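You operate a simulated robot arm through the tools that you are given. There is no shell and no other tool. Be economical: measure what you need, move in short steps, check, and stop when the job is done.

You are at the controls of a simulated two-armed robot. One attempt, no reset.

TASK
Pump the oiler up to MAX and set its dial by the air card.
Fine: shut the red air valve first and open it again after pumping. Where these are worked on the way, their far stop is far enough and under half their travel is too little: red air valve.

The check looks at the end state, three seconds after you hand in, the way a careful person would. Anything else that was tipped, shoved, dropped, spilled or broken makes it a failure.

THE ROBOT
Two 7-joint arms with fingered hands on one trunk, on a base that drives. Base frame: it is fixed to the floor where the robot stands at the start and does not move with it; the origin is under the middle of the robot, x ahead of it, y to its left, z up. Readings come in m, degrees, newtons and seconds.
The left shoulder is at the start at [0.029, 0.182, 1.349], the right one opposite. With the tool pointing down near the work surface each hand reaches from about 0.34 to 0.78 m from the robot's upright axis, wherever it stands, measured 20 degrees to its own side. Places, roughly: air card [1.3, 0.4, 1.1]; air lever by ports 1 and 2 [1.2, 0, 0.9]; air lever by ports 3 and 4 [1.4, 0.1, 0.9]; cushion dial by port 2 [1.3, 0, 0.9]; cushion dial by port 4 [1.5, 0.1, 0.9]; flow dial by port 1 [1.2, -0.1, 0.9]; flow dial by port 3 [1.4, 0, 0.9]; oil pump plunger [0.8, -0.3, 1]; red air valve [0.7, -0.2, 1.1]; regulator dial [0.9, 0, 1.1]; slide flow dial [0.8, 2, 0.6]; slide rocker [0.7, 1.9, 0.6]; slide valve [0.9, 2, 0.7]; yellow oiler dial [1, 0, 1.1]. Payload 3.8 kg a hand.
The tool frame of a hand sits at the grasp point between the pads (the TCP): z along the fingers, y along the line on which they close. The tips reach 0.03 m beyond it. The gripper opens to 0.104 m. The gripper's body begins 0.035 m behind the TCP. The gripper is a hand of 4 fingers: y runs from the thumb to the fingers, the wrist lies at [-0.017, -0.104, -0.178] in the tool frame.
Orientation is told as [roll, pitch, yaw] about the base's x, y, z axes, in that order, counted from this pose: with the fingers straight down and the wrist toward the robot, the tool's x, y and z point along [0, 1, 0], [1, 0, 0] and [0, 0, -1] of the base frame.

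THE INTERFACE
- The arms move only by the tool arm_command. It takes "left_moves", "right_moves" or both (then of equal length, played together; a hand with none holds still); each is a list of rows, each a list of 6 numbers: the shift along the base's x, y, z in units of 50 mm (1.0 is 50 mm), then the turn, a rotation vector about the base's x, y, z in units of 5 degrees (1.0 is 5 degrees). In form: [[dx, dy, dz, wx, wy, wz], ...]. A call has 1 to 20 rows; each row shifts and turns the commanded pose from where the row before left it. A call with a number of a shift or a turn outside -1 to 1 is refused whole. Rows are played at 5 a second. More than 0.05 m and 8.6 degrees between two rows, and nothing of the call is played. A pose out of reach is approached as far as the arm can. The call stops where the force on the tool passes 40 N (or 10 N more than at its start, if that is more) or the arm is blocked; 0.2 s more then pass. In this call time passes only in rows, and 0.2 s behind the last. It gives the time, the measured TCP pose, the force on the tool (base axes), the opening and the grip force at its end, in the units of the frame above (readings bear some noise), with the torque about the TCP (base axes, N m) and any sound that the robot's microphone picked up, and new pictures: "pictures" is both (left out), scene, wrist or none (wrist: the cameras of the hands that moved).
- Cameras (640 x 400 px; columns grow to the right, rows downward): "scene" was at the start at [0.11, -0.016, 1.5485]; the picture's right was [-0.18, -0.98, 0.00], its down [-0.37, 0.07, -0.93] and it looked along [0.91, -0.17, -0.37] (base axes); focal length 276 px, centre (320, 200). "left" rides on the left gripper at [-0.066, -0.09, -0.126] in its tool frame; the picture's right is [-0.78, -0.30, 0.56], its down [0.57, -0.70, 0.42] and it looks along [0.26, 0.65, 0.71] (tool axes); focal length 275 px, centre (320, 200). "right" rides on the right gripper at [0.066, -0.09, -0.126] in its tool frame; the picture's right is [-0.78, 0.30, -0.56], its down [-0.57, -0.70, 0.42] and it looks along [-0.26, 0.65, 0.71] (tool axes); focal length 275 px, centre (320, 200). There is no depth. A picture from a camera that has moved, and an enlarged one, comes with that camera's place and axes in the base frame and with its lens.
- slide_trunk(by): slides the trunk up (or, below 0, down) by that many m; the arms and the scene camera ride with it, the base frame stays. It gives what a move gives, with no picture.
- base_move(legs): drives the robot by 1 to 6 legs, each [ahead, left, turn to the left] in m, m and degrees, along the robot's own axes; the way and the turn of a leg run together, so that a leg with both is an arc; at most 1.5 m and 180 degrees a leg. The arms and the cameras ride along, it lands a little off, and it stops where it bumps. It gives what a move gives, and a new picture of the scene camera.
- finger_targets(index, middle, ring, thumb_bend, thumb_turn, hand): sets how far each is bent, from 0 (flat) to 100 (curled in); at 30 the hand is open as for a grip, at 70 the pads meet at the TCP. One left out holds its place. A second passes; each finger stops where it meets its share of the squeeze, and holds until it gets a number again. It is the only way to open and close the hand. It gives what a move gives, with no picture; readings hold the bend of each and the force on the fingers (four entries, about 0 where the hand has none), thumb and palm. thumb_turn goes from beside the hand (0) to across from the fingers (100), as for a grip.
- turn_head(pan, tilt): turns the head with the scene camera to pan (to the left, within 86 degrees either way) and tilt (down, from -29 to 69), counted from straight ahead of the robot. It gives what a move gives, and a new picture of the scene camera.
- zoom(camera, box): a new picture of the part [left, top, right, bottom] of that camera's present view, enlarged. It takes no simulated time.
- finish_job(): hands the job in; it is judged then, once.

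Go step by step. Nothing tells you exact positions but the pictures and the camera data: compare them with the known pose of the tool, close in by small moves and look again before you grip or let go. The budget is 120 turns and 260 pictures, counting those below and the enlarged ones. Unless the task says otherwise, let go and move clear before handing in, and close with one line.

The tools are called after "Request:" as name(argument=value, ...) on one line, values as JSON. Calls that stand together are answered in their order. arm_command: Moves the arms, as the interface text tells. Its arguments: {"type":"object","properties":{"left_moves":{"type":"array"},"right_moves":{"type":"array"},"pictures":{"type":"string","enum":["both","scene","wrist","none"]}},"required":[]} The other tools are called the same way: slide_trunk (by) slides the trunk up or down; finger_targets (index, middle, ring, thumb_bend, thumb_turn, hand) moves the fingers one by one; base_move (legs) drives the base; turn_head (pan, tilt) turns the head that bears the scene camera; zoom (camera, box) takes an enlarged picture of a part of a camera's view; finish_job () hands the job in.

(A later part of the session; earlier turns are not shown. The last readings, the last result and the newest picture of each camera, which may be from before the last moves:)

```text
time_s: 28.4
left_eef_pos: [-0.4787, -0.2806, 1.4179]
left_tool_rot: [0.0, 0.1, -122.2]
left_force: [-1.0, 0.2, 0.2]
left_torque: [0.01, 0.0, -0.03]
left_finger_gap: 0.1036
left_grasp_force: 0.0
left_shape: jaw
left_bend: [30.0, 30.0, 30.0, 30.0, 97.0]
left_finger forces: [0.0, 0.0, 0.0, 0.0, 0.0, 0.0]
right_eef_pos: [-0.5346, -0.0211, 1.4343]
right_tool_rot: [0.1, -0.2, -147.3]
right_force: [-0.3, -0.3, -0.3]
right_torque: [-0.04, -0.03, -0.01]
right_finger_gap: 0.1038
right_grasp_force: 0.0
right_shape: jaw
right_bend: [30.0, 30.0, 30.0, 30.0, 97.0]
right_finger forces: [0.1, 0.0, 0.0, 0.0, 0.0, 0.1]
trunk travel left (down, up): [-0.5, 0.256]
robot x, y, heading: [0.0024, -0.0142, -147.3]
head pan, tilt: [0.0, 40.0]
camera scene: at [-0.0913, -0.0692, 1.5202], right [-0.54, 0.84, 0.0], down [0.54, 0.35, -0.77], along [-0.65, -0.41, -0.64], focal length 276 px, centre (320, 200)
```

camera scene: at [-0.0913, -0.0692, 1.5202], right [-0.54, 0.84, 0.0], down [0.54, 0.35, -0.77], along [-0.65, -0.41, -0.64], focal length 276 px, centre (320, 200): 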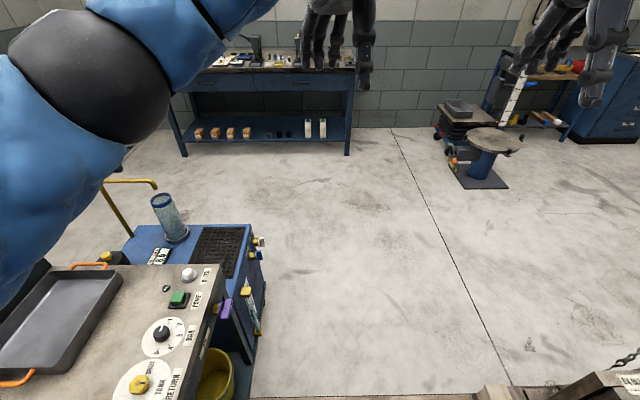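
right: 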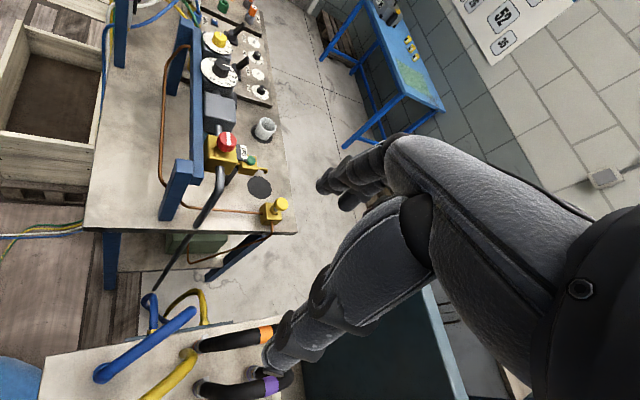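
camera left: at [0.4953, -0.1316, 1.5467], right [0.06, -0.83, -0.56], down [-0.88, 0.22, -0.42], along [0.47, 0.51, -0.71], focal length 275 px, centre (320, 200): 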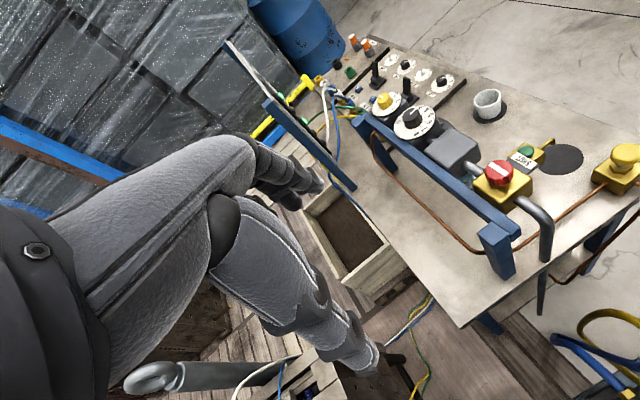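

The way out is open floor. I'll drive out in steps.

Request:
base_move(legs=[[0.5, -0.04, 0]])

```text
time_s: 31.4
left_eef_pos: [-0.9258, -0.5211, 1.418]
left_tool_rot: [0.2, 0.2, -122.0]
left_force: [0.1, -0.4, 0.5]
left_torque: [0.01, -0.02, 0.02]
left_finger_gap: 0.1039
left_grasp_force: 0.0
left_shape: jaw
left_bend: [30.0, 30.0, 30.0, 30.0, 97.0]
left_finger forces: [0.1, 0.0, 0.1, 0.0, 0.1, 0.1]
right_eef_pos: [-0.9811, -0.2618, 1.4334]
right_tool_rot: [0.0, -0.2, -147.2]
right_force: [0.3, 0.6, -0.6]
right_torque: [-0.03, -0.01, -0.01]
right_finger_gap: 0.104
right_grasp_force: 0.0
right_shape: jaw
right_bend: [30.0, 30.0, 30.0, 30.0, 97.0]
right_finger forces: [0.0, 0.0, 0.0, 0.0, 0.0, 0.0]
trunk travel left (down, up): [-0.5, 0.256]
robot x, y, heading: [-0.4434, -0.255, -147.2]
head pan, tilt: [0.0, 40.0]
camera scene: at [-0.538, -0.3099, 1.5202], right [-0.54, 0.84, 0.0], down [0.54, 0.35, -0.77], along [-0.64, -0.42, -0.64], focal length 276 px, centre (320, 200)
```

scene: 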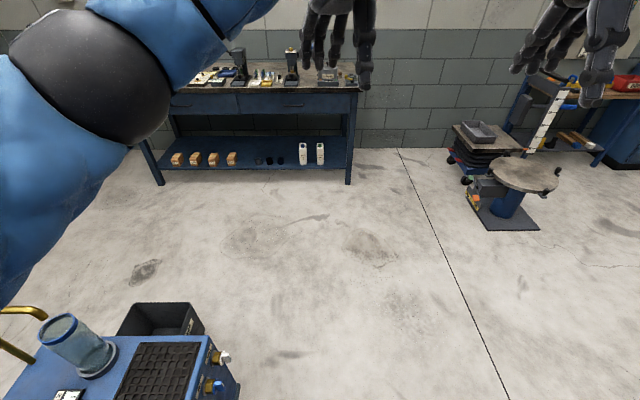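

Request:
base_move(legs=[[1.4, 0, 0]])

Request:
turn_head(pan=75, tilt=30)

```text
time_s: 38.4
left_eef_pos: [-2.0875, -1.3136, 1.4189]
left_tool_rot: [0.1, 0.1, -120.5]
left_force: [0.6, -0.1, -0.5]
left_torque: [0.0, 0.02, -0.03]
left_finger_gap: 0.1038
left_grasp_force: 0.0
left_shape: jaw
left_bend: [30.0, 30.0, 30.0, 30.0, 97.0]
left_finger forces: [0.0, 0.0, 0.1, 0.0, 0.0, 0.1]
right_eef_pos: [-2.1481, -1.0568, 1.4342]
right_tool_rot: [0.1, -0.2, -145.6]
right_force: [0.4, -0.1, 0.0]
right_torque: [0.0, 0.01, 0.01]
right_finger_gap: 0.1037
right_grasp_force: 0.1
right_shape: jaw
right_bend: [30.0, 30.0, 30.0, 30.0, 97.0]
right_finger forces: [0.1, 0.1, 0.0, 0.0, 0.0, 0.0]
trunk travel left (down, up): [-0.5, 0.256]
robot x, y, heading: [-1.614, -1.0329, -145.6]
head pan, tilt: [0.0, 40.0]
camera scene: at [-1.7054, -1.0908, 1.5202], right [-0.57, 0.82, 0.0], down [0.53, 0.36, -0.77], along [-0.63, -0.43, -0.64], focal length 276 px, centre (320, 200)
```

scene: 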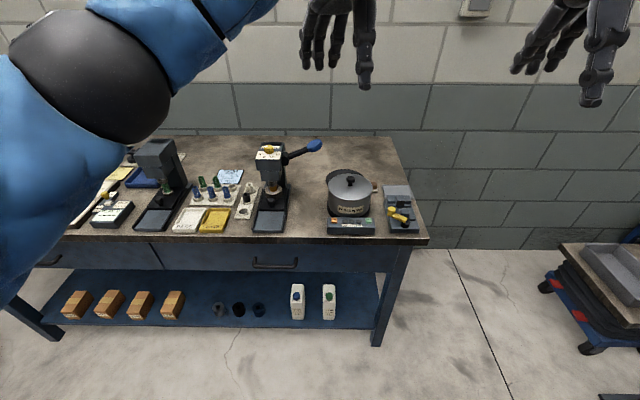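

```text
time_s: 39.8
left_eef_pos: [-2.0867, -1.3133, 1.4185]
left_tool_rot: [0.1, 0.1, -120.5]
left_force: [-0.4, -0.3, 0.1]
left_torque: [-0.03, -0.04, 0.03]
left_finger_gap: 0.1038
left_grasp_force: 0.0
left_shape: jaw
left_bend: [30.0, 30.0, 30.0, 30.0, 97.0]
left_finger forces: [0.0, 0.0, 0.0, 0.1, 0.0, 0.0]
right_eef_pos: [-2.1499, -1.0563, 1.4346]
right_tool_rot: [0.2, -0.2, -145.7]
right_force: [-0.4, 0.5, -0.2]
right_torque: [0.05, -0.03, 0.0]
right_finger_gap: 0.1041
right_grasp_force: 0.0
right_shape: jaw
right_bend: [30.0, 30.0, 30.0, 30.0, 97.0]
right_finger forces: [0.0, 0.0, 0.1, 0.1, 0.0, 0.0]
trunk travel left (down, up): [-0.5, 0.256]
robot x, y, heading: [-1.6147, -1.0325, -145.7]
head pan, tilt: [75.0, 30.0]
camera scene: at [-1.6051, -1.1279, 1.5356], right [-0.94, -0.33, 0.0], down [-0.17, 0.47, -0.87], along [0.29, -0.82, -0.5], focal length 276 px, centre (320, 200)
```

scene: 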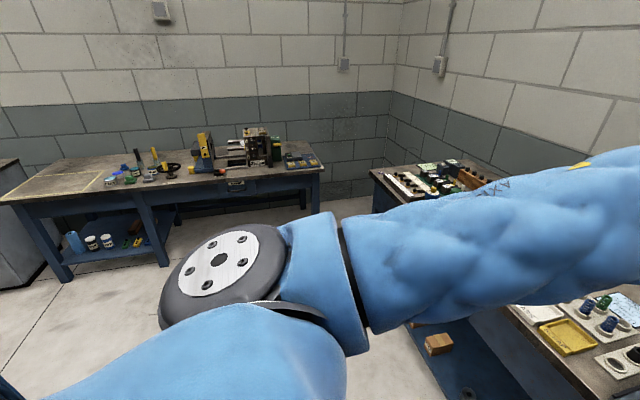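

Now I turn left to face across and look ahead.

Request:
turn_head(pan=0, tilt=35)

Request:
base_move(legs=[[0, 0, 89]])

```text
time_s: 41.3
left_eef_pos: [-2.087, -1.313, 1.4184]
left_tool_rot: [0.1, 0.2, -120.5]
left_force: [-0.4, 0.2, -0.3]
left_torque: [-0.01, -0.01, 0.01]
left_finger_gap: 0.1038
left_grasp_force: 0.0
left_shape: jaw
left_bend: [30.0, 30.0, 30.0, 30.0, 97.0]
left_finger forces: [0.0, 0.0, 0.0, 0.1, 0.0, 0.0]
right_eef_pos: [-2.1489, -1.0565, 1.4341]
right_tool_rot: [0.0, -0.2, -145.7]
right_force: [0.6, 0.5, -0.5]
right_torque: [0.03, 0.04, 0.01]
right_finger_gap: 0.1041
right_grasp_force: 0.0
right_shape: jaw
right_bend: [30.0, 30.0, 30.0, 30.0, 97.0]
right_finger forces: [0.0, 0.0, 0.1, 0.0, 0.0, 0.1]
trunk travel left (down, up): [-0.5, 0.256]
robot x, y, heading: [-1.6153, -1.0291, -145.8]
head pan, tilt: [0.0, 35.0]
camera scene: at [-1.7078, -1.0925, 1.5278], right [-0.57, 0.82, 0.0], down [0.47, 0.32, -0.82], along [-0.68, -0.46, -0.57], focal length 276 px, centre (320, 200)
```

scene: 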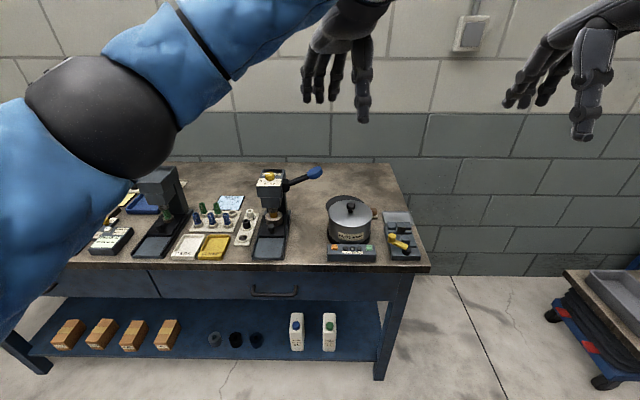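

```text
time_s: 45.6
left_eef_pos: [-1.3251, -1.5008, 1.418]
left_tool_rot: [0.1, -0.1, -29.6]
left_force: [0.1, -0.4, 0.1]
left_torque: [0.0, 0.0, 0.0]
left_finger_gap: 0.1038
left_grasp_force: 0.1
left_shape: jaw
left_bend: [30.0, 30.0, 30.0, 30.0, 97.0]
left_finger forces: [0.0, 0.1, 0.1, 0.2, 0.1, 0.1]
right_eef_pos: [-1.5817, -1.5659, 1.4345]
right_tool_rot: [0.1, -0.2, -54.9]
right_force: [-0.8, 0.2, 0.5]
right_torque: [0.02, 0.01, 0.04]
right_finger_gap: 0.1039
right_grasp_force: 0.0
right_shape: jaw
right_bend: [30.0, 30.0, 30.0, 30.0, 97.0]
right_finger forces: [0.1, 0.0, 0.1, 0.0, 0.0, 0.0]
trunk travel left (down, up): [-0.5, 0.256]
robot x, y, heading: [-1.6116, -1.033, -54.5]
head pan, tilt: [0.0, 35.0]
camera scene: at [-1.5539, -1.12, 1.5278], right [-0.82, -0.58, 0.0], down [-0.33, 0.47, -0.82], along [0.47, -0.67, -0.57], focal length 276 px, centre (320, 200)
```

scene: 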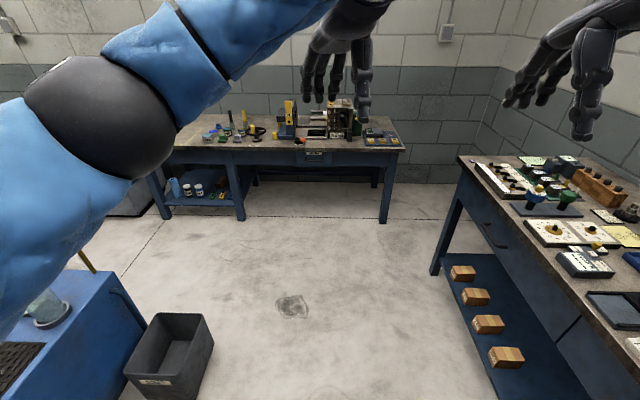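

Request:
base_move(legs=[[1.4, 0, -1]])

Request:
base_move(legs=[[0, 0, 88]])

```text
time_s: 52.6
left_eef_pos: [-0.546, -2.6655, 1.4181]
left_tool_rot: [0.0, 0.1, -31.3]
left_force: [-0.2, 0.1, 0.2]
left_torque: [0.0, -0.02, 0.0]
left_finger_gap: 0.1038
left_grasp_force: 0.1
left_shape: jaw
left_bend: [30.0, 30.0, 30.0, 30.0, 97.0]
left_finger forces: [0.0, 0.0, 0.0, 0.0, 0.0, 0.0]
right_eef_pos: [-0.8045, -2.7258, 1.4338]
right_tool_rot: [0.1, -0.2, -56.6]
right_force: [0.3, 0.5, 0.0]
right_torque: [0.0, -0.01, -0.03]
right_finger_gap: 0.1038
right_grasp_force: 0.0
right_shape: jaw
right_bend: [30.0, 30.0, 30.0, 30.0, 97.0]
right_finger forces: [0.1, 0.0, 0.0, 0.1, 0.0, 0.1]
trunk travel left (down, up): [-0.5, 0.256]
robot x, y, heading: [-0.8207, -2.1888, -56.2]
head pan, tilt: [0.0, 35.0]
camera scene: at [-0.7625, -2.2799, 1.5278], right [-0.83, -0.55, 0.0], down [-0.32, 0.48, -0.82], along [0.45, -0.68, -0.57], focal length 276 px, centre (320, 200)
```

scene: 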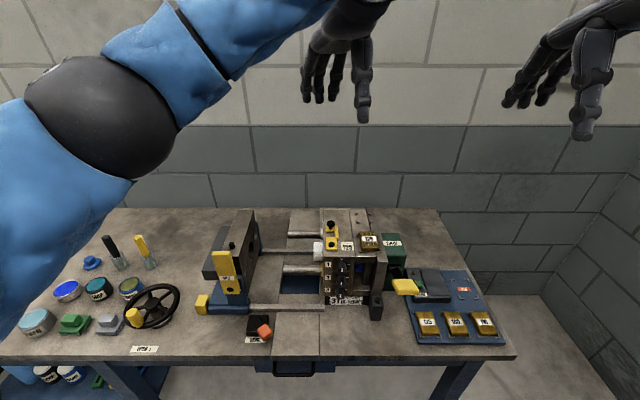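

```text
time_s: 56.7
left_eef_pos: [-0.3347, -1.9323, 1.4186]
left_tool_rot: [0.1, 0.1, 56.5]
left_force: [0.7, 0.2, -0.2]
left_torque: [0.02, 0.03, 0.02]
left_finger_gap: 0.104
left_grasp_force: 0.1
left_shape: jaw
left_bend: [30.0, 30.0, 30.0, 30.0, 97.0]
left_finger forces: [0.0, 0.0, 0.1, 0.1, 0.0, 0.1]
right_eef_pos: [-0.285, -2.1934, 1.4354]
right_tool_rot: [0.1, -0.2, 31.3]
right_force: [0.1, -0.7, 0.6]
right_torque: [-0.03, 0.0, 0.0]
right_finger_gap: 0.104
right_grasp_force: 0.1
right_shape: jaw
right_bend: [30.0, 30.0, 30.0, 30.0, 97.0]
right_finger forces: [0.0, 0.0, 0.0, 0.1, 0.0, 0.0]
trunk travel left (down, up): [-0.5, 0.256]
robot x, y, heading: [-0.819, -2.1867, 31.4]
head pan, tilt: [0.0, 35.0]
camera scene: at [-0.7296, -2.1312, 1.5278], right [0.52, -0.85, 0.0], down [-0.49, -0.3, -0.82], along [0.7, 0.43, -0.57], focal length 276 px, centre (320, 200)
```

scene: 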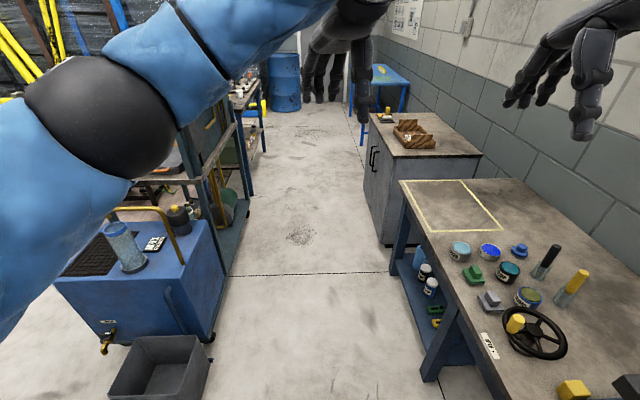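

A clear aisle leads to the bench's operator side. Driving along it.

Request:
base_move(legs=[[1.5, -0.02, 1.6]])

```text
refused: leg 1 is longer than a leg can be; nothing moved
```

Request:
base_move(legs=[[1.45, -0.02, 1.6]])

```text
time_s: 63.7
left_eef_pos: [0.8677, -1.2066, 1.4181]
left_tool_rot: [0.2, 0.1, 57.1]
left_force: [0.3, 0.1, -0.4]
left_torque: [0.0, 0.01, -0.01]
left_finger_gap: 0.1037
left_grasp_force: 0.0
left_shape: jaw
left_bend: [30.0, 30.0, 30.0, 30.0, 97.0]
left_finger forces: [0.0, 0.0, 0.0, 0.0, 0.0, 0.0]
right_eef_pos: [0.921, -1.4658, 1.4339]
right_tool_rot: [0.0, -0.1, 31.9]
right_force: [-0.2, 0.0, 0.0]
right_torque: [-0.03, -0.02, 0.01]
right_finger_gap: 0.1041
right_grasp_force: 0.1
right_shape: jaw
right_bend: [30.0, 30.0, 30.0, 30.0, 97.0]
right_finger forces: [0.0, 0.1, 0.0, 0.0, 0.0, 0.0]
trunk travel left (down, up): [-0.5, 0.256]
robot x, y, heading: [0.3831, -1.4679, 32.0]
head pan, tilt: [0.0, 35.0]
camera scene: at [0.4759, -1.4085, 1.5278], right [0.53, -0.85, 0.0], down [-0.49, -0.3, -0.82], along [0.69, 0.43, -0.57], focal length 276 px, centre (320, 200)
```

scene: 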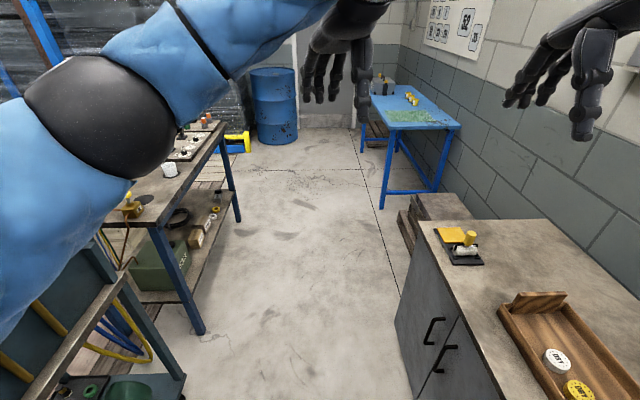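

Request:
base_move(legs=[[1.15, 0.1, 0], [0, 0, 91]])

```text
time_s: 73.4
left_eef_pos: [1.0627, -0.2978, 1.4189]
left_tool_rot: [0.1, 0.1, 145.7]
left_force: [-0.2, 1.2, -0.1]
left_torque: [-0.03, -0.01, 0.01]
left_finger_gap: 0.1038
left_grasp_force: 0.0
left_shape: jaw
left_bend: [30.0, 30.0, 30.0, 30.0, 97.0]
left_finger forces: [0.1, 0.0, 0.0, 0.0, 0.0, 0.0]
right_eef_pos: [1.3243, -0.2527, 1.4343]
right_tool_rot: [0.1, -0.3, 120.5]
right_force: [1.3, -0.3, -0.5]
right_torque: [-0.01, 0.01, -0.01]
right_finger_gap: 0.1041
right_grasp_force: 0.0
right_shape: jaw
right_bend: [30.0, 30.0, 30.0, 30.0, 97.0]
right_finger forces: [0.1, 0.0, 0.0, 0.0, 0.0, 0.2]
trunk travel left (down, up): [-0.5, 0.256]
robot x, y, heading: [1.3111, -0.7849, 120.3]
head pan, tilt: [0.0, 35.0]
camera scene: at [1.2533, -0.6919, 1.5278], right [0.86, 0.51, 0.0], down [0.29, -0.49, -0.82], along [-0.42, 0.7, -0.57], focal length 276 px, centre (320, 200)
```

scene: 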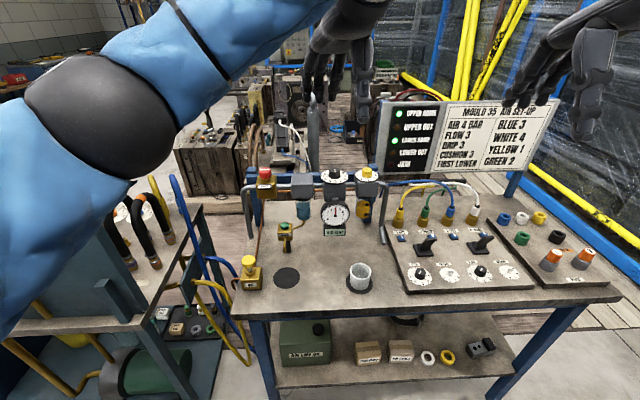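

Now I stand at the operator side and see the card. Zooming on it and the controls.

Request:
zoom(camera="scene", box=[370, 85, 562, 205])

Request:
zoom(camera="scene", box=[225, 150, 417, 270])

Request:
zoom(camera="scene", box=[310, 155, 406, 215])

```text
3.33 times, centred on (466, 145) of scene
camera zoom: at [1.2533, -0.6919, 1.5278], right [0.86, 0.51, 0.0], down [0.29, -0.49, -0.82], along [-0.42, 0.7, -0.57], focal length 920 px, centre (-167, 383)
```

zoom: 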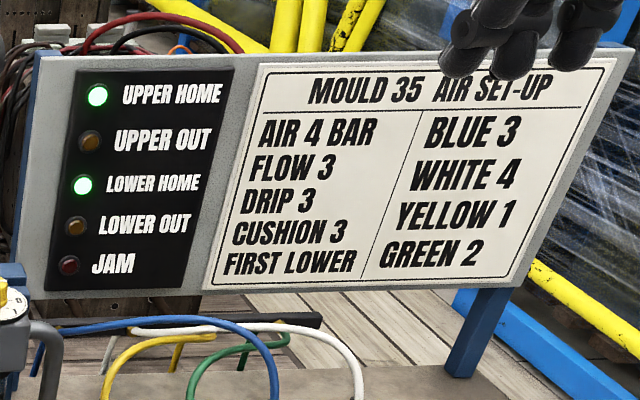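

```text
3.33 times, centred on (321, 210) of scene
camera zoom: at [1.2533, -0.6919, 1.5278], right [0.86, 0.51, 0.0], down [0.29, -0.49, -0.82], along [-0.42, 0.7, -0.57], focal length 920 px, centre (317, 167)
```

zoom: 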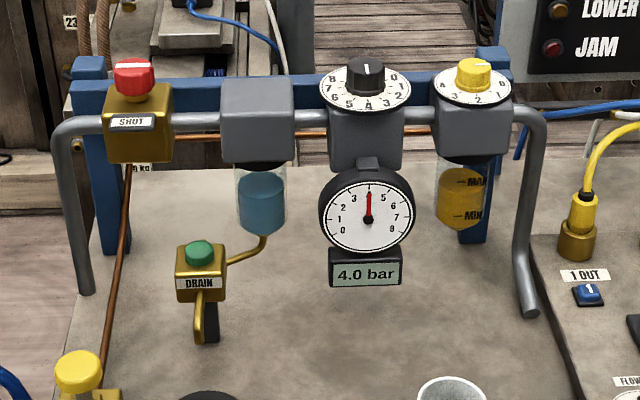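

```text
6.67 times, centred on (358, 185) of scene
camera zoom: at [1.2533, -0.6919, 1.5278], right [0.86, 0.51, 0.0], down [0.29, -0.49, -0.82], along [-0.42, 0.7, -0.57], focal length 1840 px, centre (67, 300)
```

zoom: 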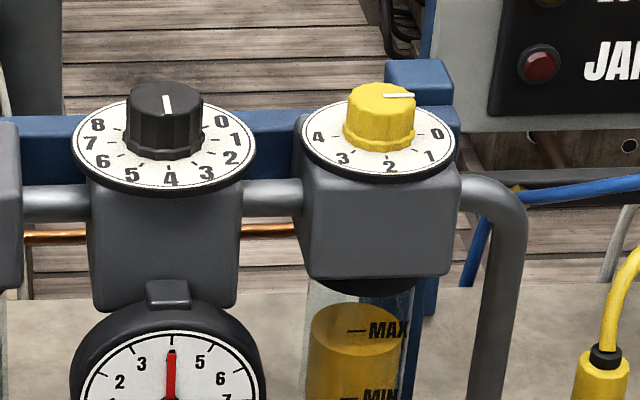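

The card says DRIP 3, so the oiler dial goes to 3. I'll look closely at the bowl level, the valve and the plunger.

Request:
zoom(camera="scene", box=[346, 190, 386, 215])

Request:
zoom(camera="scene", box=[230, 160, 294, 200])

Request:
zoom(camera="scene", box=[215, 245, 295, 295])

```text
16.00 times, centred on (366, 202) of scene
camera zoom: at [1.2533, -0.6919, 1.5278], right [0.86, 0.51, 0.0], down [0.29, -0.49, -0.82], along [-0.42, 0.7, -0.57], focal length 4416 px, centre (-416, 160)
```

zoom: 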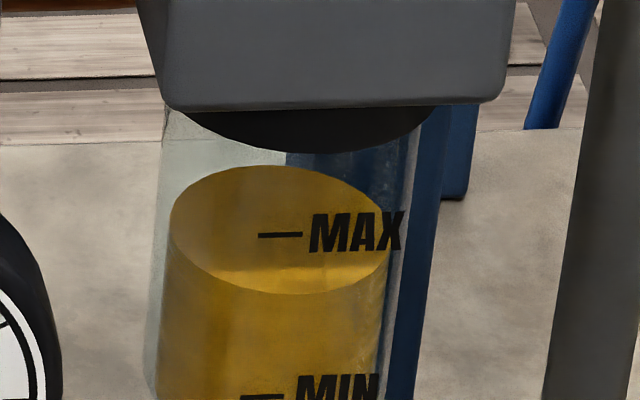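

```text
10.00 times, centred on (262, 180) of scene
camera zoom: at [1.2533, -0.6919, 1.5278], right [0.86, 0.51, 0.0], down [0.29, -0.49, -0.82], along [-0.42, 0.7, -0.57], focal length 2760 px, centre (900, 400)
```

zoom: 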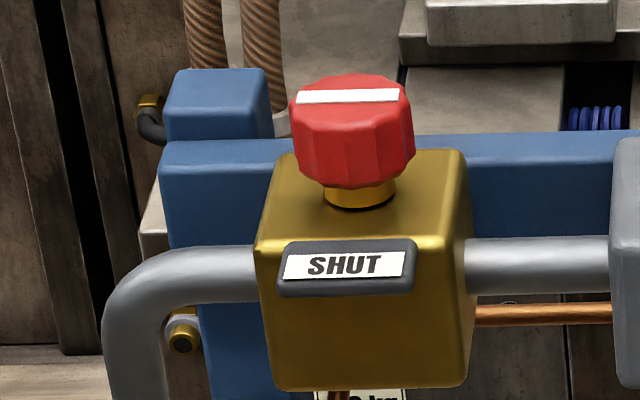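

```text
8.00 times, centred on (255, 270) of scene
camera zoom: at [1.2533, -0.6919, 1.5278], right [0.86, 0.51, 0.0], down [0.29, -0.49, -0.82], along [-0.42, 0.7, -0.57], focal length 2208 px, centre (840, -360)
```

zoom: 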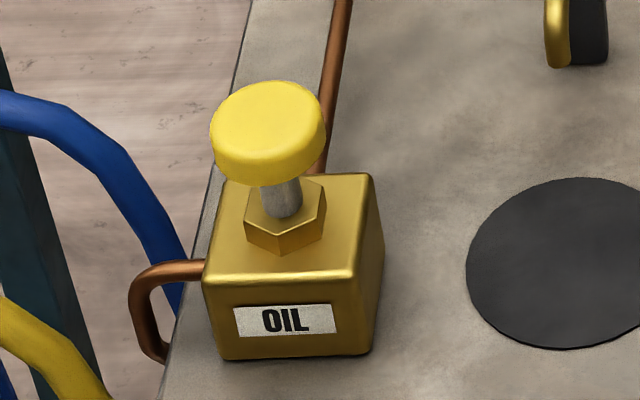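

Card: DRIP 3. Oil is about two thirds between MIN and MAX; the red valve is open (bar along the pipe) with a SHUT plate in front; gauge 4.0 bar. I'll drive 0.14 m closer, staying clear of the bench edge.

Request:
base_move(legs=[[0.14, 0.0, 2]])

Request:
turn_head(pan=10, tilt=50)

```text
time_s: 74.7
left_eef_pos: [0.9716, -0.1896, 1.4189]
left_tool_rot: [0.0, 0.1, 147.9]
left_force: [0.4, 0.4, 0.8]
left_torque: [-0.03, -0.01, -0.02]
left_finger_gap: 0.1039
left_grasp_force: 0.0
left_shape: jaw
left_bend: [30.0, 30.0, 30.0, 30.0, 97.0]
left_finger forces: [0.1, 0.1, 0.1, 0.1, 0.0, 0.1]
right_eef_pos: [1.2291, -0.1339, 1.4331]
right_tool_rot: [0.1, -0.2, 122.7]
right_force: [0.5, 0.9, 0.2]
right_torque: [-0.01, -0.01, 0.02]
right_finger_gap: 0.1038
right_grasp_force: 0.0
right_shape: jaw
right_bend: [30.0, 30.0, 30.0, 30.0, 97.0]
right_finger forces: [0.0, 0.0, 0.0, 0.1, 0.0, 0.0]
trunk travel left (down, up): [-0.5, 0.256]
robot x, y, heading: [1.2337, -0.6684, 122.9]
head pan, tilt: [0.0, 35.0]
camera scene: at [1.1766, -0.5758, 1.5278], right [0.84, 0.54, 0.0], down [0.31, -0.48, -0.82], along [-0.44, 0.69, -0.57], focal length 276 px, centre (320, 200)
```

scene: 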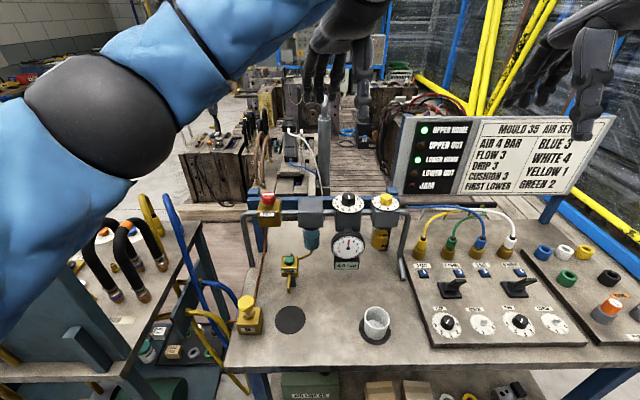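

```text
time_s: 75.5
left_eef_pos: [0.9717, -0.1891, 1.4189]
left_tool_rot: [0.1, 0.2, 147.9]
left_force: [0.3, 0.5, 0.5]
left_torque: [0.01, 0.03, -0.01]
left_finger_gap: 0.1039
left_grasp_force: 0.0
left_shape: jaw
left_bend: [30.0, 30.0, 30.0, 30.0, 97.0]
left_finger forces: [0.1, 0.0, 0.0, 0.1, 0.1, 0.0]
right_eef_pos: [1.2292, -0.1346, 1.4352]
right_tool_rot: [0.1, -0.3, 122.7]
right_force: [0.2, -0.5, 0.4]
right_torque: [0.02, 0.02, 0.0]
right_finger_gap: 0.1037
right_grasp_force: 0.0
right_shape: jaw
right_bend: [30.0, 30.0, 30.0, 30.0, 97.0]
right_finger forces: [0.0, 0.0, 0.1, 0.1, 0.1, 0.1]
trunk travel left (down, up): [-0.5, 0.256]
robot x, y, heading: [1.2388, -0.6708, 122.9]
head pan, tilt: [10.0, 50.0]
camera scene: at [1.1725, -0.5938, 1.5061], right [0.73, 0.68, 0.0], down [0.52, -0.56, -0.64], along [-0.44, 0.47, -0.77], focal length 276 px, centre (320, 200)
```

scene: 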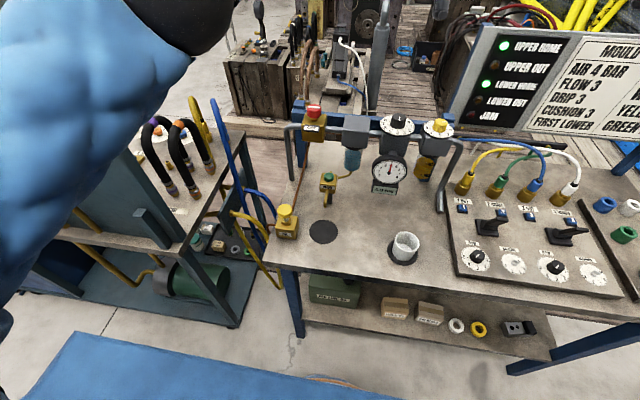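

Now close in on the red valve with the left hand: first to a point above it, pre-turned anticlockwise so that I have room for a clockwise closing turn.

Request:
arm_command(left_moves=[[-0.9, 0.12, 0, 0, 0, 1], [-0.9, 0.12, 0, 0, 0, 1], [-0.9, 0.12, 0, 0, 0, 1], [-0.9, 0.12, 0, 0, 0, 1], [-0.7, 0.12, -0.6, 0, 0, 0], [0, 0, -0.8, 0, 0, 0], [0, 0, -0.8, 0, 0, 0]])

```text
time_s: 77.1
left_eef_pos: [0.7703, -0.1737, 1.3018]
left_tool_rot: [0.0, 0.0, 167.9]
left_force: [-0.6, -0.2, 0.1]
left_torque: [-0.02, -0.02, 0.0]
left_finger_gap: 0.1041
left_grasp_force: 0.1
left_shape: jaw
left_bend: [30.0, 30.0, 30.0, 30.0, 97.0]
left_finger forces: [0.0, 0.1, 0.0, 0.0, 0.0, 0.0]
left hand out of reach, approached as far as the arm can: row 4
right_eef_pos: [1.2298, -0.1337, 1.434]
right_tool_rot: [0.2, -0.1, 122.6]
right_force: [0.5, 0.0, -0.1]
right_torque: [0.01, 0.0, -0.02]
right_finger_gap: 0.104
right_grasp_force: 0.1
right_shape: jaw
right_bend: [30.0, 30.0, 30.0, 30.0, 97.0]
right_finger forces: [0.0, 0.0, 0.0, 0.0, 0.0, 0.1]
trunk travel left (down, up): [-0.5, 0.256]
robot x, y, heading: [1.2413, -0.669, 122.9]
head pan, tilt: [10.0, 50.0]
camera scene: at [1.1724, -0.5932, 1.506], right [0.73, 0.68, 0.0], down [0.52, -0.56, -0.64], along [-0.44, 0.47, -0.77], focal length 276 px, centre (320, 200)
camera left: at [0.8731, -0.127, 1.4293], right [0.45, 0.7, -0.56], down [0.57, -0.71, -0.42], along [-0.69, -0.12, -0.71], focal length 275 px, centre (320, 200)
```

scene: 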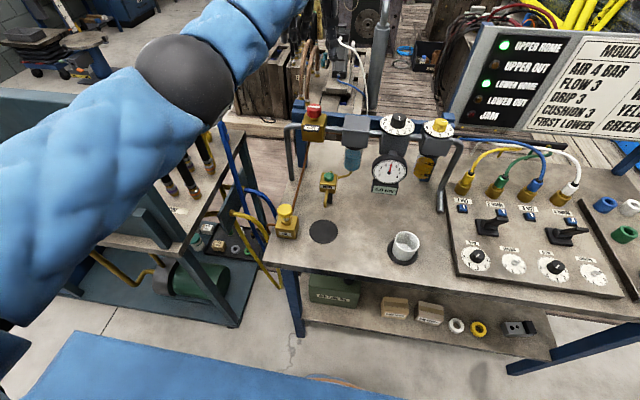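
left: 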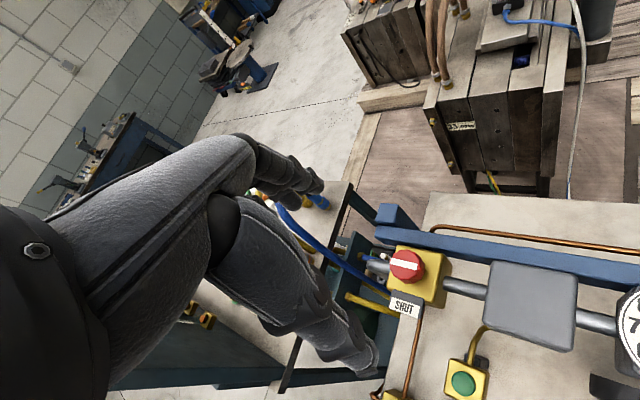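

Valve knob at about (0.738, -0.150, 1.115). I'll move above it, lower, and look again.

Request:
arm_command(left_moves=[[-0.32, 0.24, 0, 0, 0, 0], [-0.32, 0.24, -0.6, 0, 0, 0], [0, 0, -0.8, 0, 0, 0]])

Request:
zoom(camera="scene", box=[260, 60, 388, 140])

```text
time_s: 77.9
left_eef_pos: [0.7393, -0.1502, 1.2319]
left_tool_rot: [0.2, 0.2, 167.9]
left_force: [0.3, 0.5, 0.0]
left_torque: [-0.03, -0.03, 0.0]
left_finger_gap: 0.1041
left_grasp_force: 0.0
left_shape: jaw
left_bend: [30.0, 30.0, 30.0, 30.0, 97.0]
left_finger forces: [0.0, 0.1, 0.0, 0.0, 0.1, 0.0]
left hand out of reach, approached as far as the arm can: row 2
right_eef_pos: [1.2269, -0.1316, 1.4337]
right_tool_rot: [-0.1, -0.2, 122.6]
right_force: [0.0, 0.0, -0.9]
right_torque: [0.0, -0.03, 0.02]
right_finger_gap: 0.1037
right_grasp_force: 0.0
right_shape: jaw
right_bend: [30.0, 30.0, 30.0, 30.0, 97.0]
right_finger forces: [0.0, 0.0, 0.1, 0.1, 0.0, 0.1]
trunk travel left (down, up): [-0.5, 0.256]
robot x, y, heading: [1.2375, -0.6728, 122.6]
head pan, tilt: [10.0, 50.0]
camera scene: at [1.1706, -0.5931, 1.5059], right [0.73, 0.68, 0.0], down [0.52, -0.56, -0.64], along [-0.44, 0.47, -0.77], focal length 276 px, centre (320, 200)
camera left: at [0.841, -0.1034, 1.358], right [0.45, 0.7, -0.56], down [0.57, -0.71, -0.42], along [-0.69, -0.12, -0.72], focal length 275 px, centre (320, 200)
```

scene: 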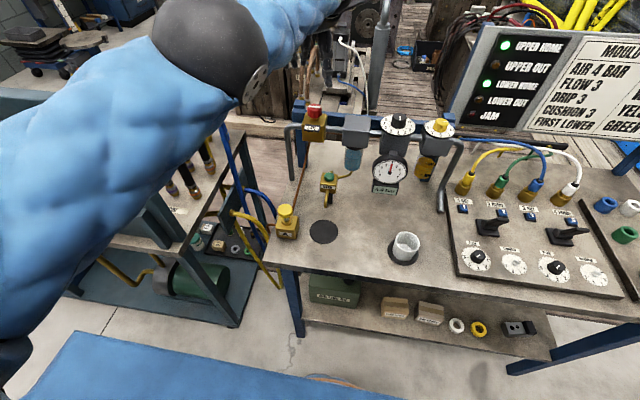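
left: 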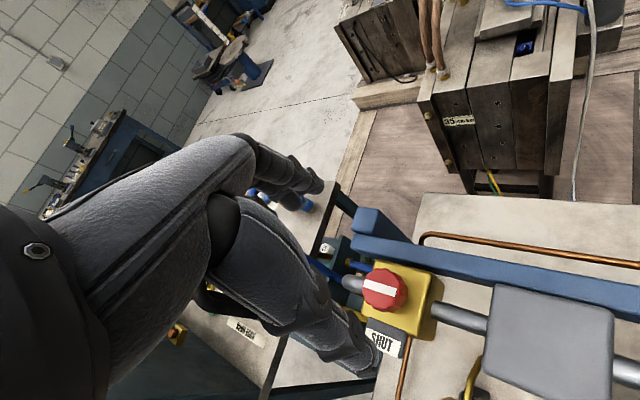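

```text
5.00 times, centred on (324, 100) of scene
camera zoom: at [1.1706, -0.5931, 1.5059], right [0.73, 0.68, 0.0], down [0.52, -0.56, -0.64], along [-0.44, 0.47, -0.77], focal length 1380 px, centre (300, 700)
```

zoom: 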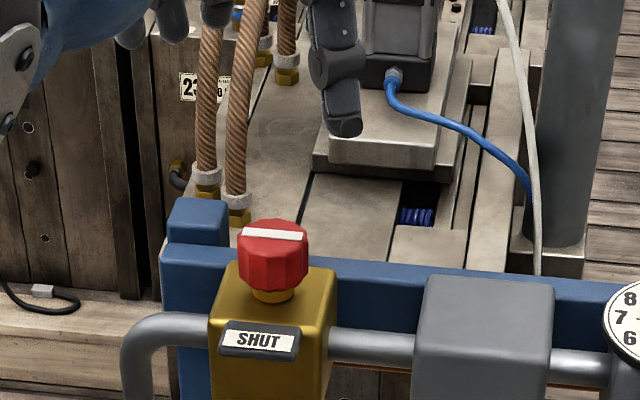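

The hand is centred over the knob. I'll narrow the fingers a little so they clear the frame post, then lower onto it.

Request:
finger_targets(hand="left", index=46, middle=46, ring=46, thumb_bend=46)

Request:
arm_command(left_moves=[[0, 0, -0.6, 0, 0, 0], [0, 0, -0.5, 0, 0, 0]])

Request:
zoom(camera="left", box=[220, 180, 476, 340])

Request:
zoom(camera="scene", box=[260, 60, 388, 140])

```text
time_s: 78.9
left_eef_pos: [0.7389, -0.1501, 1.2317]
left_tool_rot: [0.0, 0.1, 167.8]
left_force: [0.7, 0.4, -0.9]
left_torque: [-0.04, 0.0, -0.03]
left_finger_gap: 0.0648
left_grasp_force: 0.1
left_shape: fingers
left_bend: [46.0, 46.0, 46.0, 46.0, 97.0]
left_finger forces: [0.0, 0.0, 0.1, 0.0, 0.1, 0.0]
right_eef_pos: [1.2287, -0.1335, 1.4344]
right_tool_rot: [0.0, -0.2, 122.7]
right_force: [0.7, 0.3, 0.0]
right_torque: [0.0, 0.0, 0.04]
right_finger_gap: 0.1042
right_grasp_force: 0.0
right_shape: jaw
right_bend: [30.0, 30.0, 30.0, 30.0, 97.0]
right_finger forces: [0.1, 0.0, 0.0, 0.1, 0.0, 0.1]
trunk travel left (down, up): [-0.5, 0.256]
robot x, y, heading: [1.2376, -0.6713, 122.8]
head pan, tilt: [10.0, 50.0]
```

```text
time_s: 79.5
left_eef_pos: [0.741, -0.1471, 1.1783]
left_tool_rot: [0.1, 0.2, 167.9]
left_force: [0.0, -0.8, 0.8]
left_torque: [0.0, 0.01, 0.01]
left_finger_gap: 0.0643
left_grasp_force: 0.0
left_shape: fingers
left_bend: [46.0, 46.0, 46.0, 46.0, 97.0]
left_finger forces: [0.0, 0.0, 0.0, 0.0, 0.0, 0.1]
left hand out of reach, approached as far as the arm can: row 1
right_eef_pos: [1.2289, -0.1338, 1.4351]
right_tool_rot: [0.1, -0.3, 122.7]
right_force: [-0.1, 0.7, 0.2]
right_torque: [-0.02, 0.04, -0.03]
right_finger_gap: 0.1041
right_grasp_force: 0.0
right_shape: jaw
right_bend: [30.0, 30.0, 30.0, 30.0, 97.0]
right_finger forces: [0.1, 0.0, 0.1, 0.1, 0.0, 0.0]
trunk travel left (down, up): [-0.5, 0.256]
robot x, y, heading: [1.2405, -0.6669, 122.7]
head pan, tilt: [10.0, 50.0]
camera scene: at [1.1721, -0.5935, 1.506], right [0.73, 0.68, 0.0], down [0.52, -0.56, -0.64], along [-0.44, 0.47, -0.77], focal length 276 px, centre (320, 200)
camera left: at [0.8427, -0.1005, 1.305], right [0.45, 0.69, -0.56], down [0.57, -0.71, -0.42], along [-0.69, -0.13, -0.71], focal length 275 px, centre (320, 200)
```

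scene: 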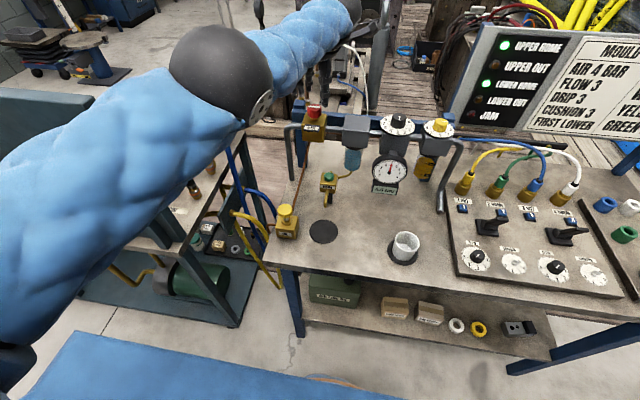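
left: 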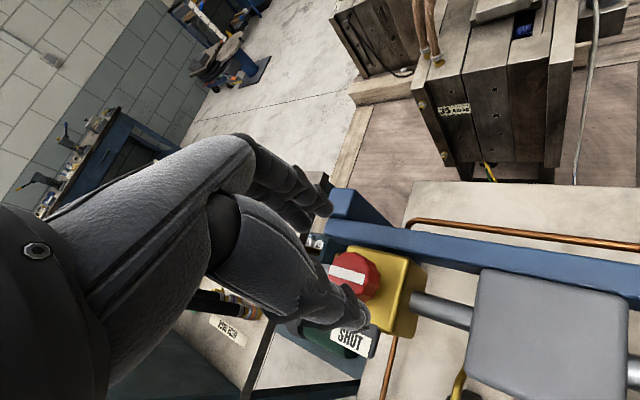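

```text
2.50 times, centred on (348, 260) of left
camera zoom: at [0.8427, -0.1005, 1.305], right [0.45, 0.69, -0.56], down [0.57, -0.71, -0.42], along [-0.69, -0.13, -0.71], focal length 688 px, centre (250, 50)
```

zoom: 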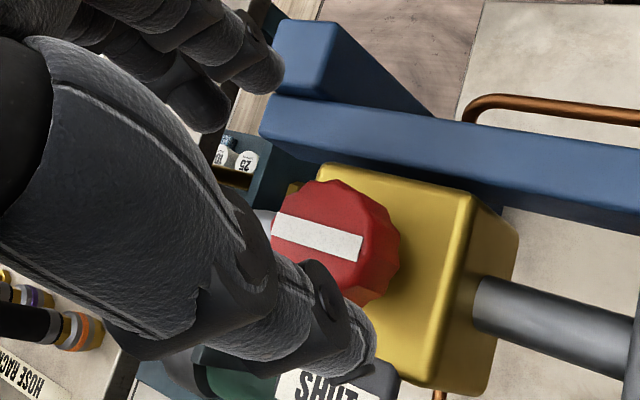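

```text
5.00 times, centred on (324, 100) of scene
camera zoom: at [1.1721, -0.5935, 1.506], right [0.73, 0.68, 0.0], down [0.52, -0.56, -0.64], along [-0.44, 0.47, -0.77], focal length 1380 px, centre (300, 700)
```

zoom: 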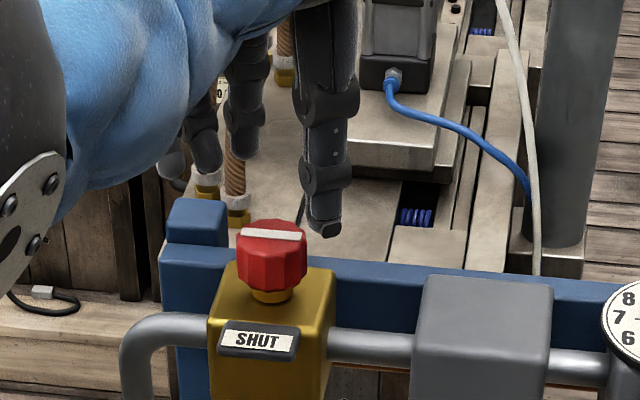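

Aligned: the knob lies exactly under the grasp point. Lowering the last 5 cm.

Request:
arm_command(left_moves=[[0, 0, -0.5, 0, 0, 0], [0, 0, -0.5, 0, 0, 0]], pictures="wrist")

Request:
zoom(camera="scene", box=[260, 60, 388, 140])

```text
time_s: 80.1
left_eef_pos: [0.7408, -0.1483, 1.1294]
left_tool_rot: [0.1, 0.0, 167.9]
left_force: [1.2, 0.3, 0.3]
left_torque: [0.0, -0.01, 0.01]
left_finger_gap: 0.0645
left_grasp_force: 0.0
left_shape: fingers
left_bend: [46.0, 46.0, 46.0, 46.0, 97.0]
left_finger forces: [0.1, 0.0, 0.0, 0.0, 0.1, 0.0]
right_eef_pos: [1.2288, -0.1334, 1.4342]
right_tool_rot: [0.1, -0.1, 122.7]
right_force: [-1.0, 0.1, -0.1]
right_torque: [-0.02, -0.03, -0.05]
right_finger_gap: 0.1043
right_grasp_force: 0.1
right_shape: jaw
right_bend: [30.0, 30.0, 30.0, 30.0, 97.0]
right_finger forces: [0.0, 0.0, 0.1, 0.0, 0.1, 0.1]
trunk travel left (down, up): [-0.5, 0.256]
robot x, y, heading: [1.2353, -0.6707, 122.7]
head pan, tilt: [10.0, 50.0]
camera left: at [0.8432, -0.1018, 1.2556], right [0.45, 0.7, -0.56], down [0.57, -0.71, -0.42], along [-0.69, -0.12, -0.71], focal length 275 px, centre (320, 200)
```

left: 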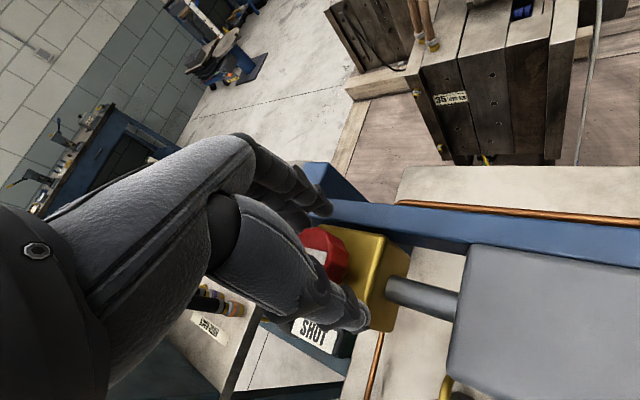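

```text
5.00 times, centred on (324, 100) of scene
camera zoom: at [1.1722, -0.5936, 1.506], right [0.73, 0.68, 0.0], down [0.52, -0.56, -0.64], along [-0.44, 0.47, -0.77], focal length 1380 px, centre (300, 700)
```

zoom: 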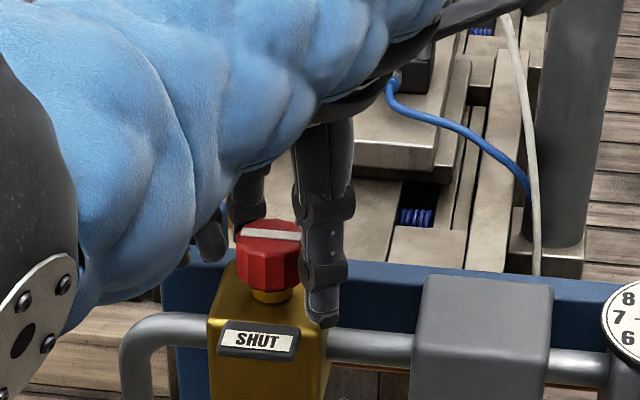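

Knob is between thumb and fingers. Gripping.

Request:
finger_targets(hand="left", index=72, middle=72, ring=72, thumb_bend=72)

Request:
arm_command(left_moves=[[0, 0, 0, 0, 0, -1], [0, 0, 0, 0, 0, -1], [0, 0, 0, 0, 0, -1], [0, 0, 0, 0, 0, -1]], pictures="wrist")

Request:
zoom(camera="scene", box=[260, 60, 388, 140])

```text
time_s: 81.1
left_eef_pos: [0.7401, -0.1506, 1.1284]
left_tool_rot: [0.3, 0.2, 167.9]
left_force: [-3.7, -6.5, -1.0]
left_torque: [-0.28, 0.36, 0.19]
left_finger_gap: 0.0268
left_grasp_force: 17.8
left_shape: fingers
left_bend: [62.0, 53.0, 72.0, 60.0, 96.0]
left_finger forces: [9.5, 13.1, 0.0, 0.0, 13.5, 0.0]
right_eef_pos: [1.23, -0.1345, 1.4342]
right_tool_rot: [0.0, -0.2, 122.7]
right_force: [-0.1, 0.4, -0.1]
right_torque: [-0.02, -0.03, 0.04]
right_finger_gap: 0.1041
right_grasp_force: 0.1
right_shape: jaw
right_bend: [30.0, 30.0, 30.0, 30.0, 97.0]
right_finger forces: [0.0, 0.1, 0.0, 0.0, 0.0, 0.0]
trunk travel left (down, up): [-0.5, 0.256]
robot x, y, heading: [1.2396, -0.6683, 122.7]
head pan, tilt: [10.0, 50.0]
```

```text
time_s: 82.1
left_eef_pos: [0.7349, -0.1251, 1.1263]
left_tool_rot: [0.1, 0.3, 147.7]
left_force: [1.6, 0.7, 1.0]
left_torque: [0.0, -0.02, 0.03]
left_finger_gap: 0.0
left_grasp_force: 0.3
left_shape: fingers
left_bend: [72.0, 62.0, 72.0, 71.0, 96.0]
left_finger forces: [0.0, 0.0, 0.0, 0.0, 1.2, 0.0]
left hand out of reach, approached as far as the arm can: row 1, 2, 3, 4
right_eef_pos: [1.2302, -0.1345, 1.4349]
right_tool_rot: [0.1, -0.2, 122.7]
right_force: [1.4, -0.1, 0.1]
right_torque: [0.04, -0.01, -0.01]
right_finger_gap: 0.1039
right_grasp_force: 0.0
right_shape: jaw
right_bend: [30.0, 30.0, 30.0, 30.0, 97.0]
right_finger forces: [0.0, 0.0, 0.0, 0.0, 0.0, 0.0]
trunk travel left (down, up): [-0.5, 0.256]
robot x, y, heading: [1.2397, -0.6709, 122.6]
head pan, tilt: [10.0, 50.0]
camera left: at [0.8465, -0.1162, 1.2538], right [0.67, 0.5, -0.56], down [0.29, -0.86, -0.42], along [-0.69, 0.12, -0.72], focal length 275 px, centre (320, 200)
```

left: 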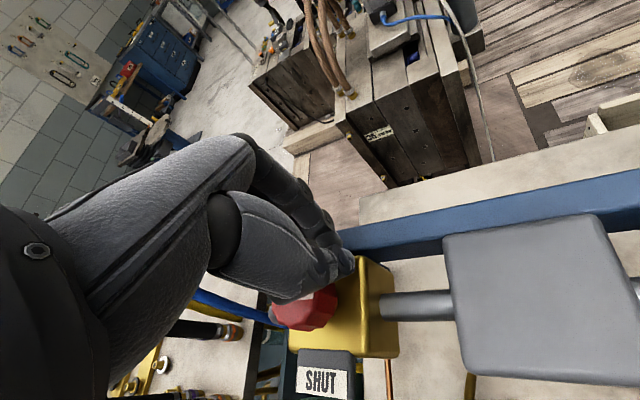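

```text
5.00 times, centred on (324, 100) of scene
camera zoom: at [1.1725, -0.5936, 1.5061], right [0.73, 0.68, 0.0], down [0.52, -0.56, -0.64], along [-0.44, 0.47, -0.77], focal length 1380 px, centre (300, 700)
```

zoom: 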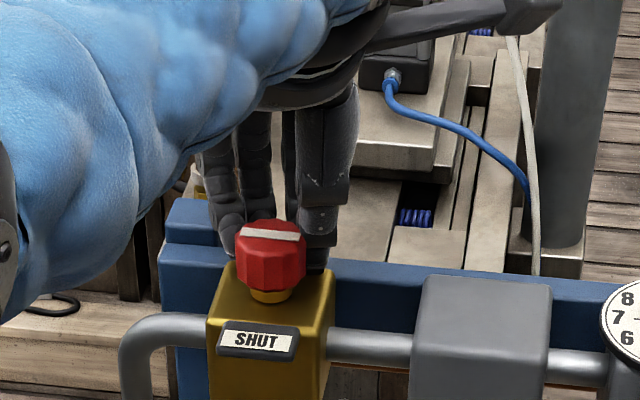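

The hand slipped off sideways because the arm ran out of reach while turning; the knob has hardly moved. I'll open, lift off, and bring the base closer to the valve.

Request:
finger_targets(hand="left", index=40, middle=40, ring=40, thumb_bend=40)

Request:
arm_command(left_moves=[[0, 0, 0.8, 0, 0, 0], [0, 0, 0.8, 0, 0, 0], [0.3, -0.3, 0.8, 0, 0, 0], [0.3, -0.3, 0.5, 0, 0, 0]], pictures="none")

Request:
base_move(legs=[[0.05, 0.12, 0]])

```text
time_s: 83.1
left_eef_pos: [0.7334, -0.1254, 1.1265]
left_tool_rot: [0.1, 0.2, 147.9]
left_force: [-0.4, 1.0, -0.3]
left_torque: [-0.02, -0.01, -0.03]
left_finger_gap: 0.079
left_grasp_force: 0.2
left_shape: fingers
left_bend: [40.0, 40.0, 40.0, 40.0, 97.0]
left_finger forces: [0.0, 0.0, 0.1, 0.0, 0.1, 0.1]
right_eef_pos: [1.2296, -0.1352, 1.4347]
right_tool_rot: [0.2, -0.2, 122.7]
right_force: [0.1, -0.3, 1.2]
right_torque: [-0.04, -0.03, 0.0]
right_finger_gap: 0.1039
right_grasp_force: 0.1
right_shape: jaw
right_bend: [30.0, 30.0, 30.0, 30.0, 97.0]
right_finger forces: [0.0, 0.0, 0.0, 0.0, 0.0, 0.1]
trunk travel left (down, up): [-0.5, 0.256]
robot x, y, heading: [1.2393, -0.6714, 122.7]
head pan, tilt: [10.0, 50.0]
```

```text
time_s: 84.1
left_eef_pos: [0.7583, -0.127, 1.276]
left_tool_rot: [0.2, 0.2, 147.9]
left_force: [-1.2, 0.4, 1.3]
left_torque: [0.01, -0.01, -0.01]
left_finger_gap: 0.0791
left_grasp_force: 0.1
left_shape: fingers
left_bend: [40.0, 40.0, 40.0, 40.0, 97.0]
left_finger forces: [0.1, 0.1, 0.1, 0.1, 0.1, 0.1]
left hand out of reach, approached as far as the arm can: row 3, 4
right_eef_pos: [1.2304, -0.134, 1.4359]
right_tool_rot: [0.1, -0.2, 122.8]
right_force: [0.1, -0.2, 0.5]
right_torque: [0.02, 0.03, 0.0]
right_finger_gap: 0.1039
right_grasp_force: 0.1
right_shape: jaw
right_bend: [30.0, 30.0, 30.0, 30.0, 97.0]
right_finger forces: [0.0, 0.0, 0.1, 0.0, 0.0, 0.0]
trunk travel left (down, up): [-0.5, 0.256]
robot x, y, heading: [1.238, -0.6717, 122.9]
head pan, tilt: [10.0, 50.0]
```

```text
time_s: 85.4
left_eef_pos: [0.6291, -0.1491, 1.276]
left_tool_rot: [0.1, 0.2, 147.9]
left_force: [-1.3, 0.3, 0.3]
left_torque: [0.0, -0.03, 0.01]
left_finger_gap: 0.079
left_grasp_force: 0.1
left_shape: fingers
left_bend: [40.0, 40.0, 40.0, 40.0, 97.0]
left_finger forces: [0.1, 0.0, 0.0, 0.1, 0.0, 0.1]
right_eef_pos: [1.1021, -0.1568, 1.4347]
right_tool_rot: [0.1, -0.2, 122.7]
right_force: [-0.1, -0.3, 0.7]
right_torque: [0.03, -0.03, 0.01]
right_finger_gap: 0.1043
right_grasp_force: 0.1
right_shape: jaw
right_bend: [30.0, 30.0, 30.0, 30.0, 97.0]
right_finger forces: [0.0, 0.0, 0.0, 0.0, 0.0, 0.0]
trunk travel left (down, up): [-0.5, 0.256]
robot x, y, heading: [1.1102, -0.6892, 122.7]
head pan, tilt: [10.0, 50.0]
camera scene: at [1.0445, -0.6163, 1.506], right [0.73, 0.68, 0.0], down [0.52, -0.56, -0.64], along [-0.44, 0.47, -0.77], focal length 276 px, centre (320, 200)
```

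scene: 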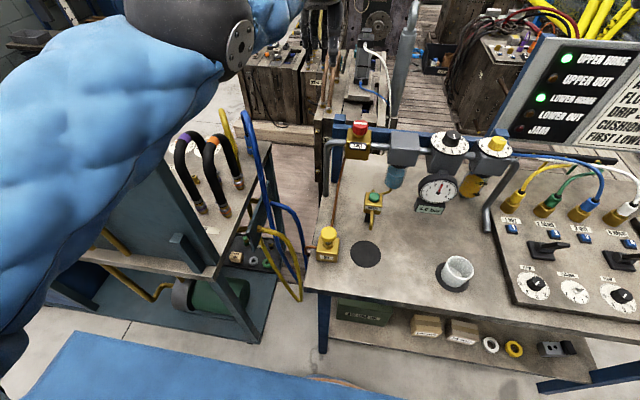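

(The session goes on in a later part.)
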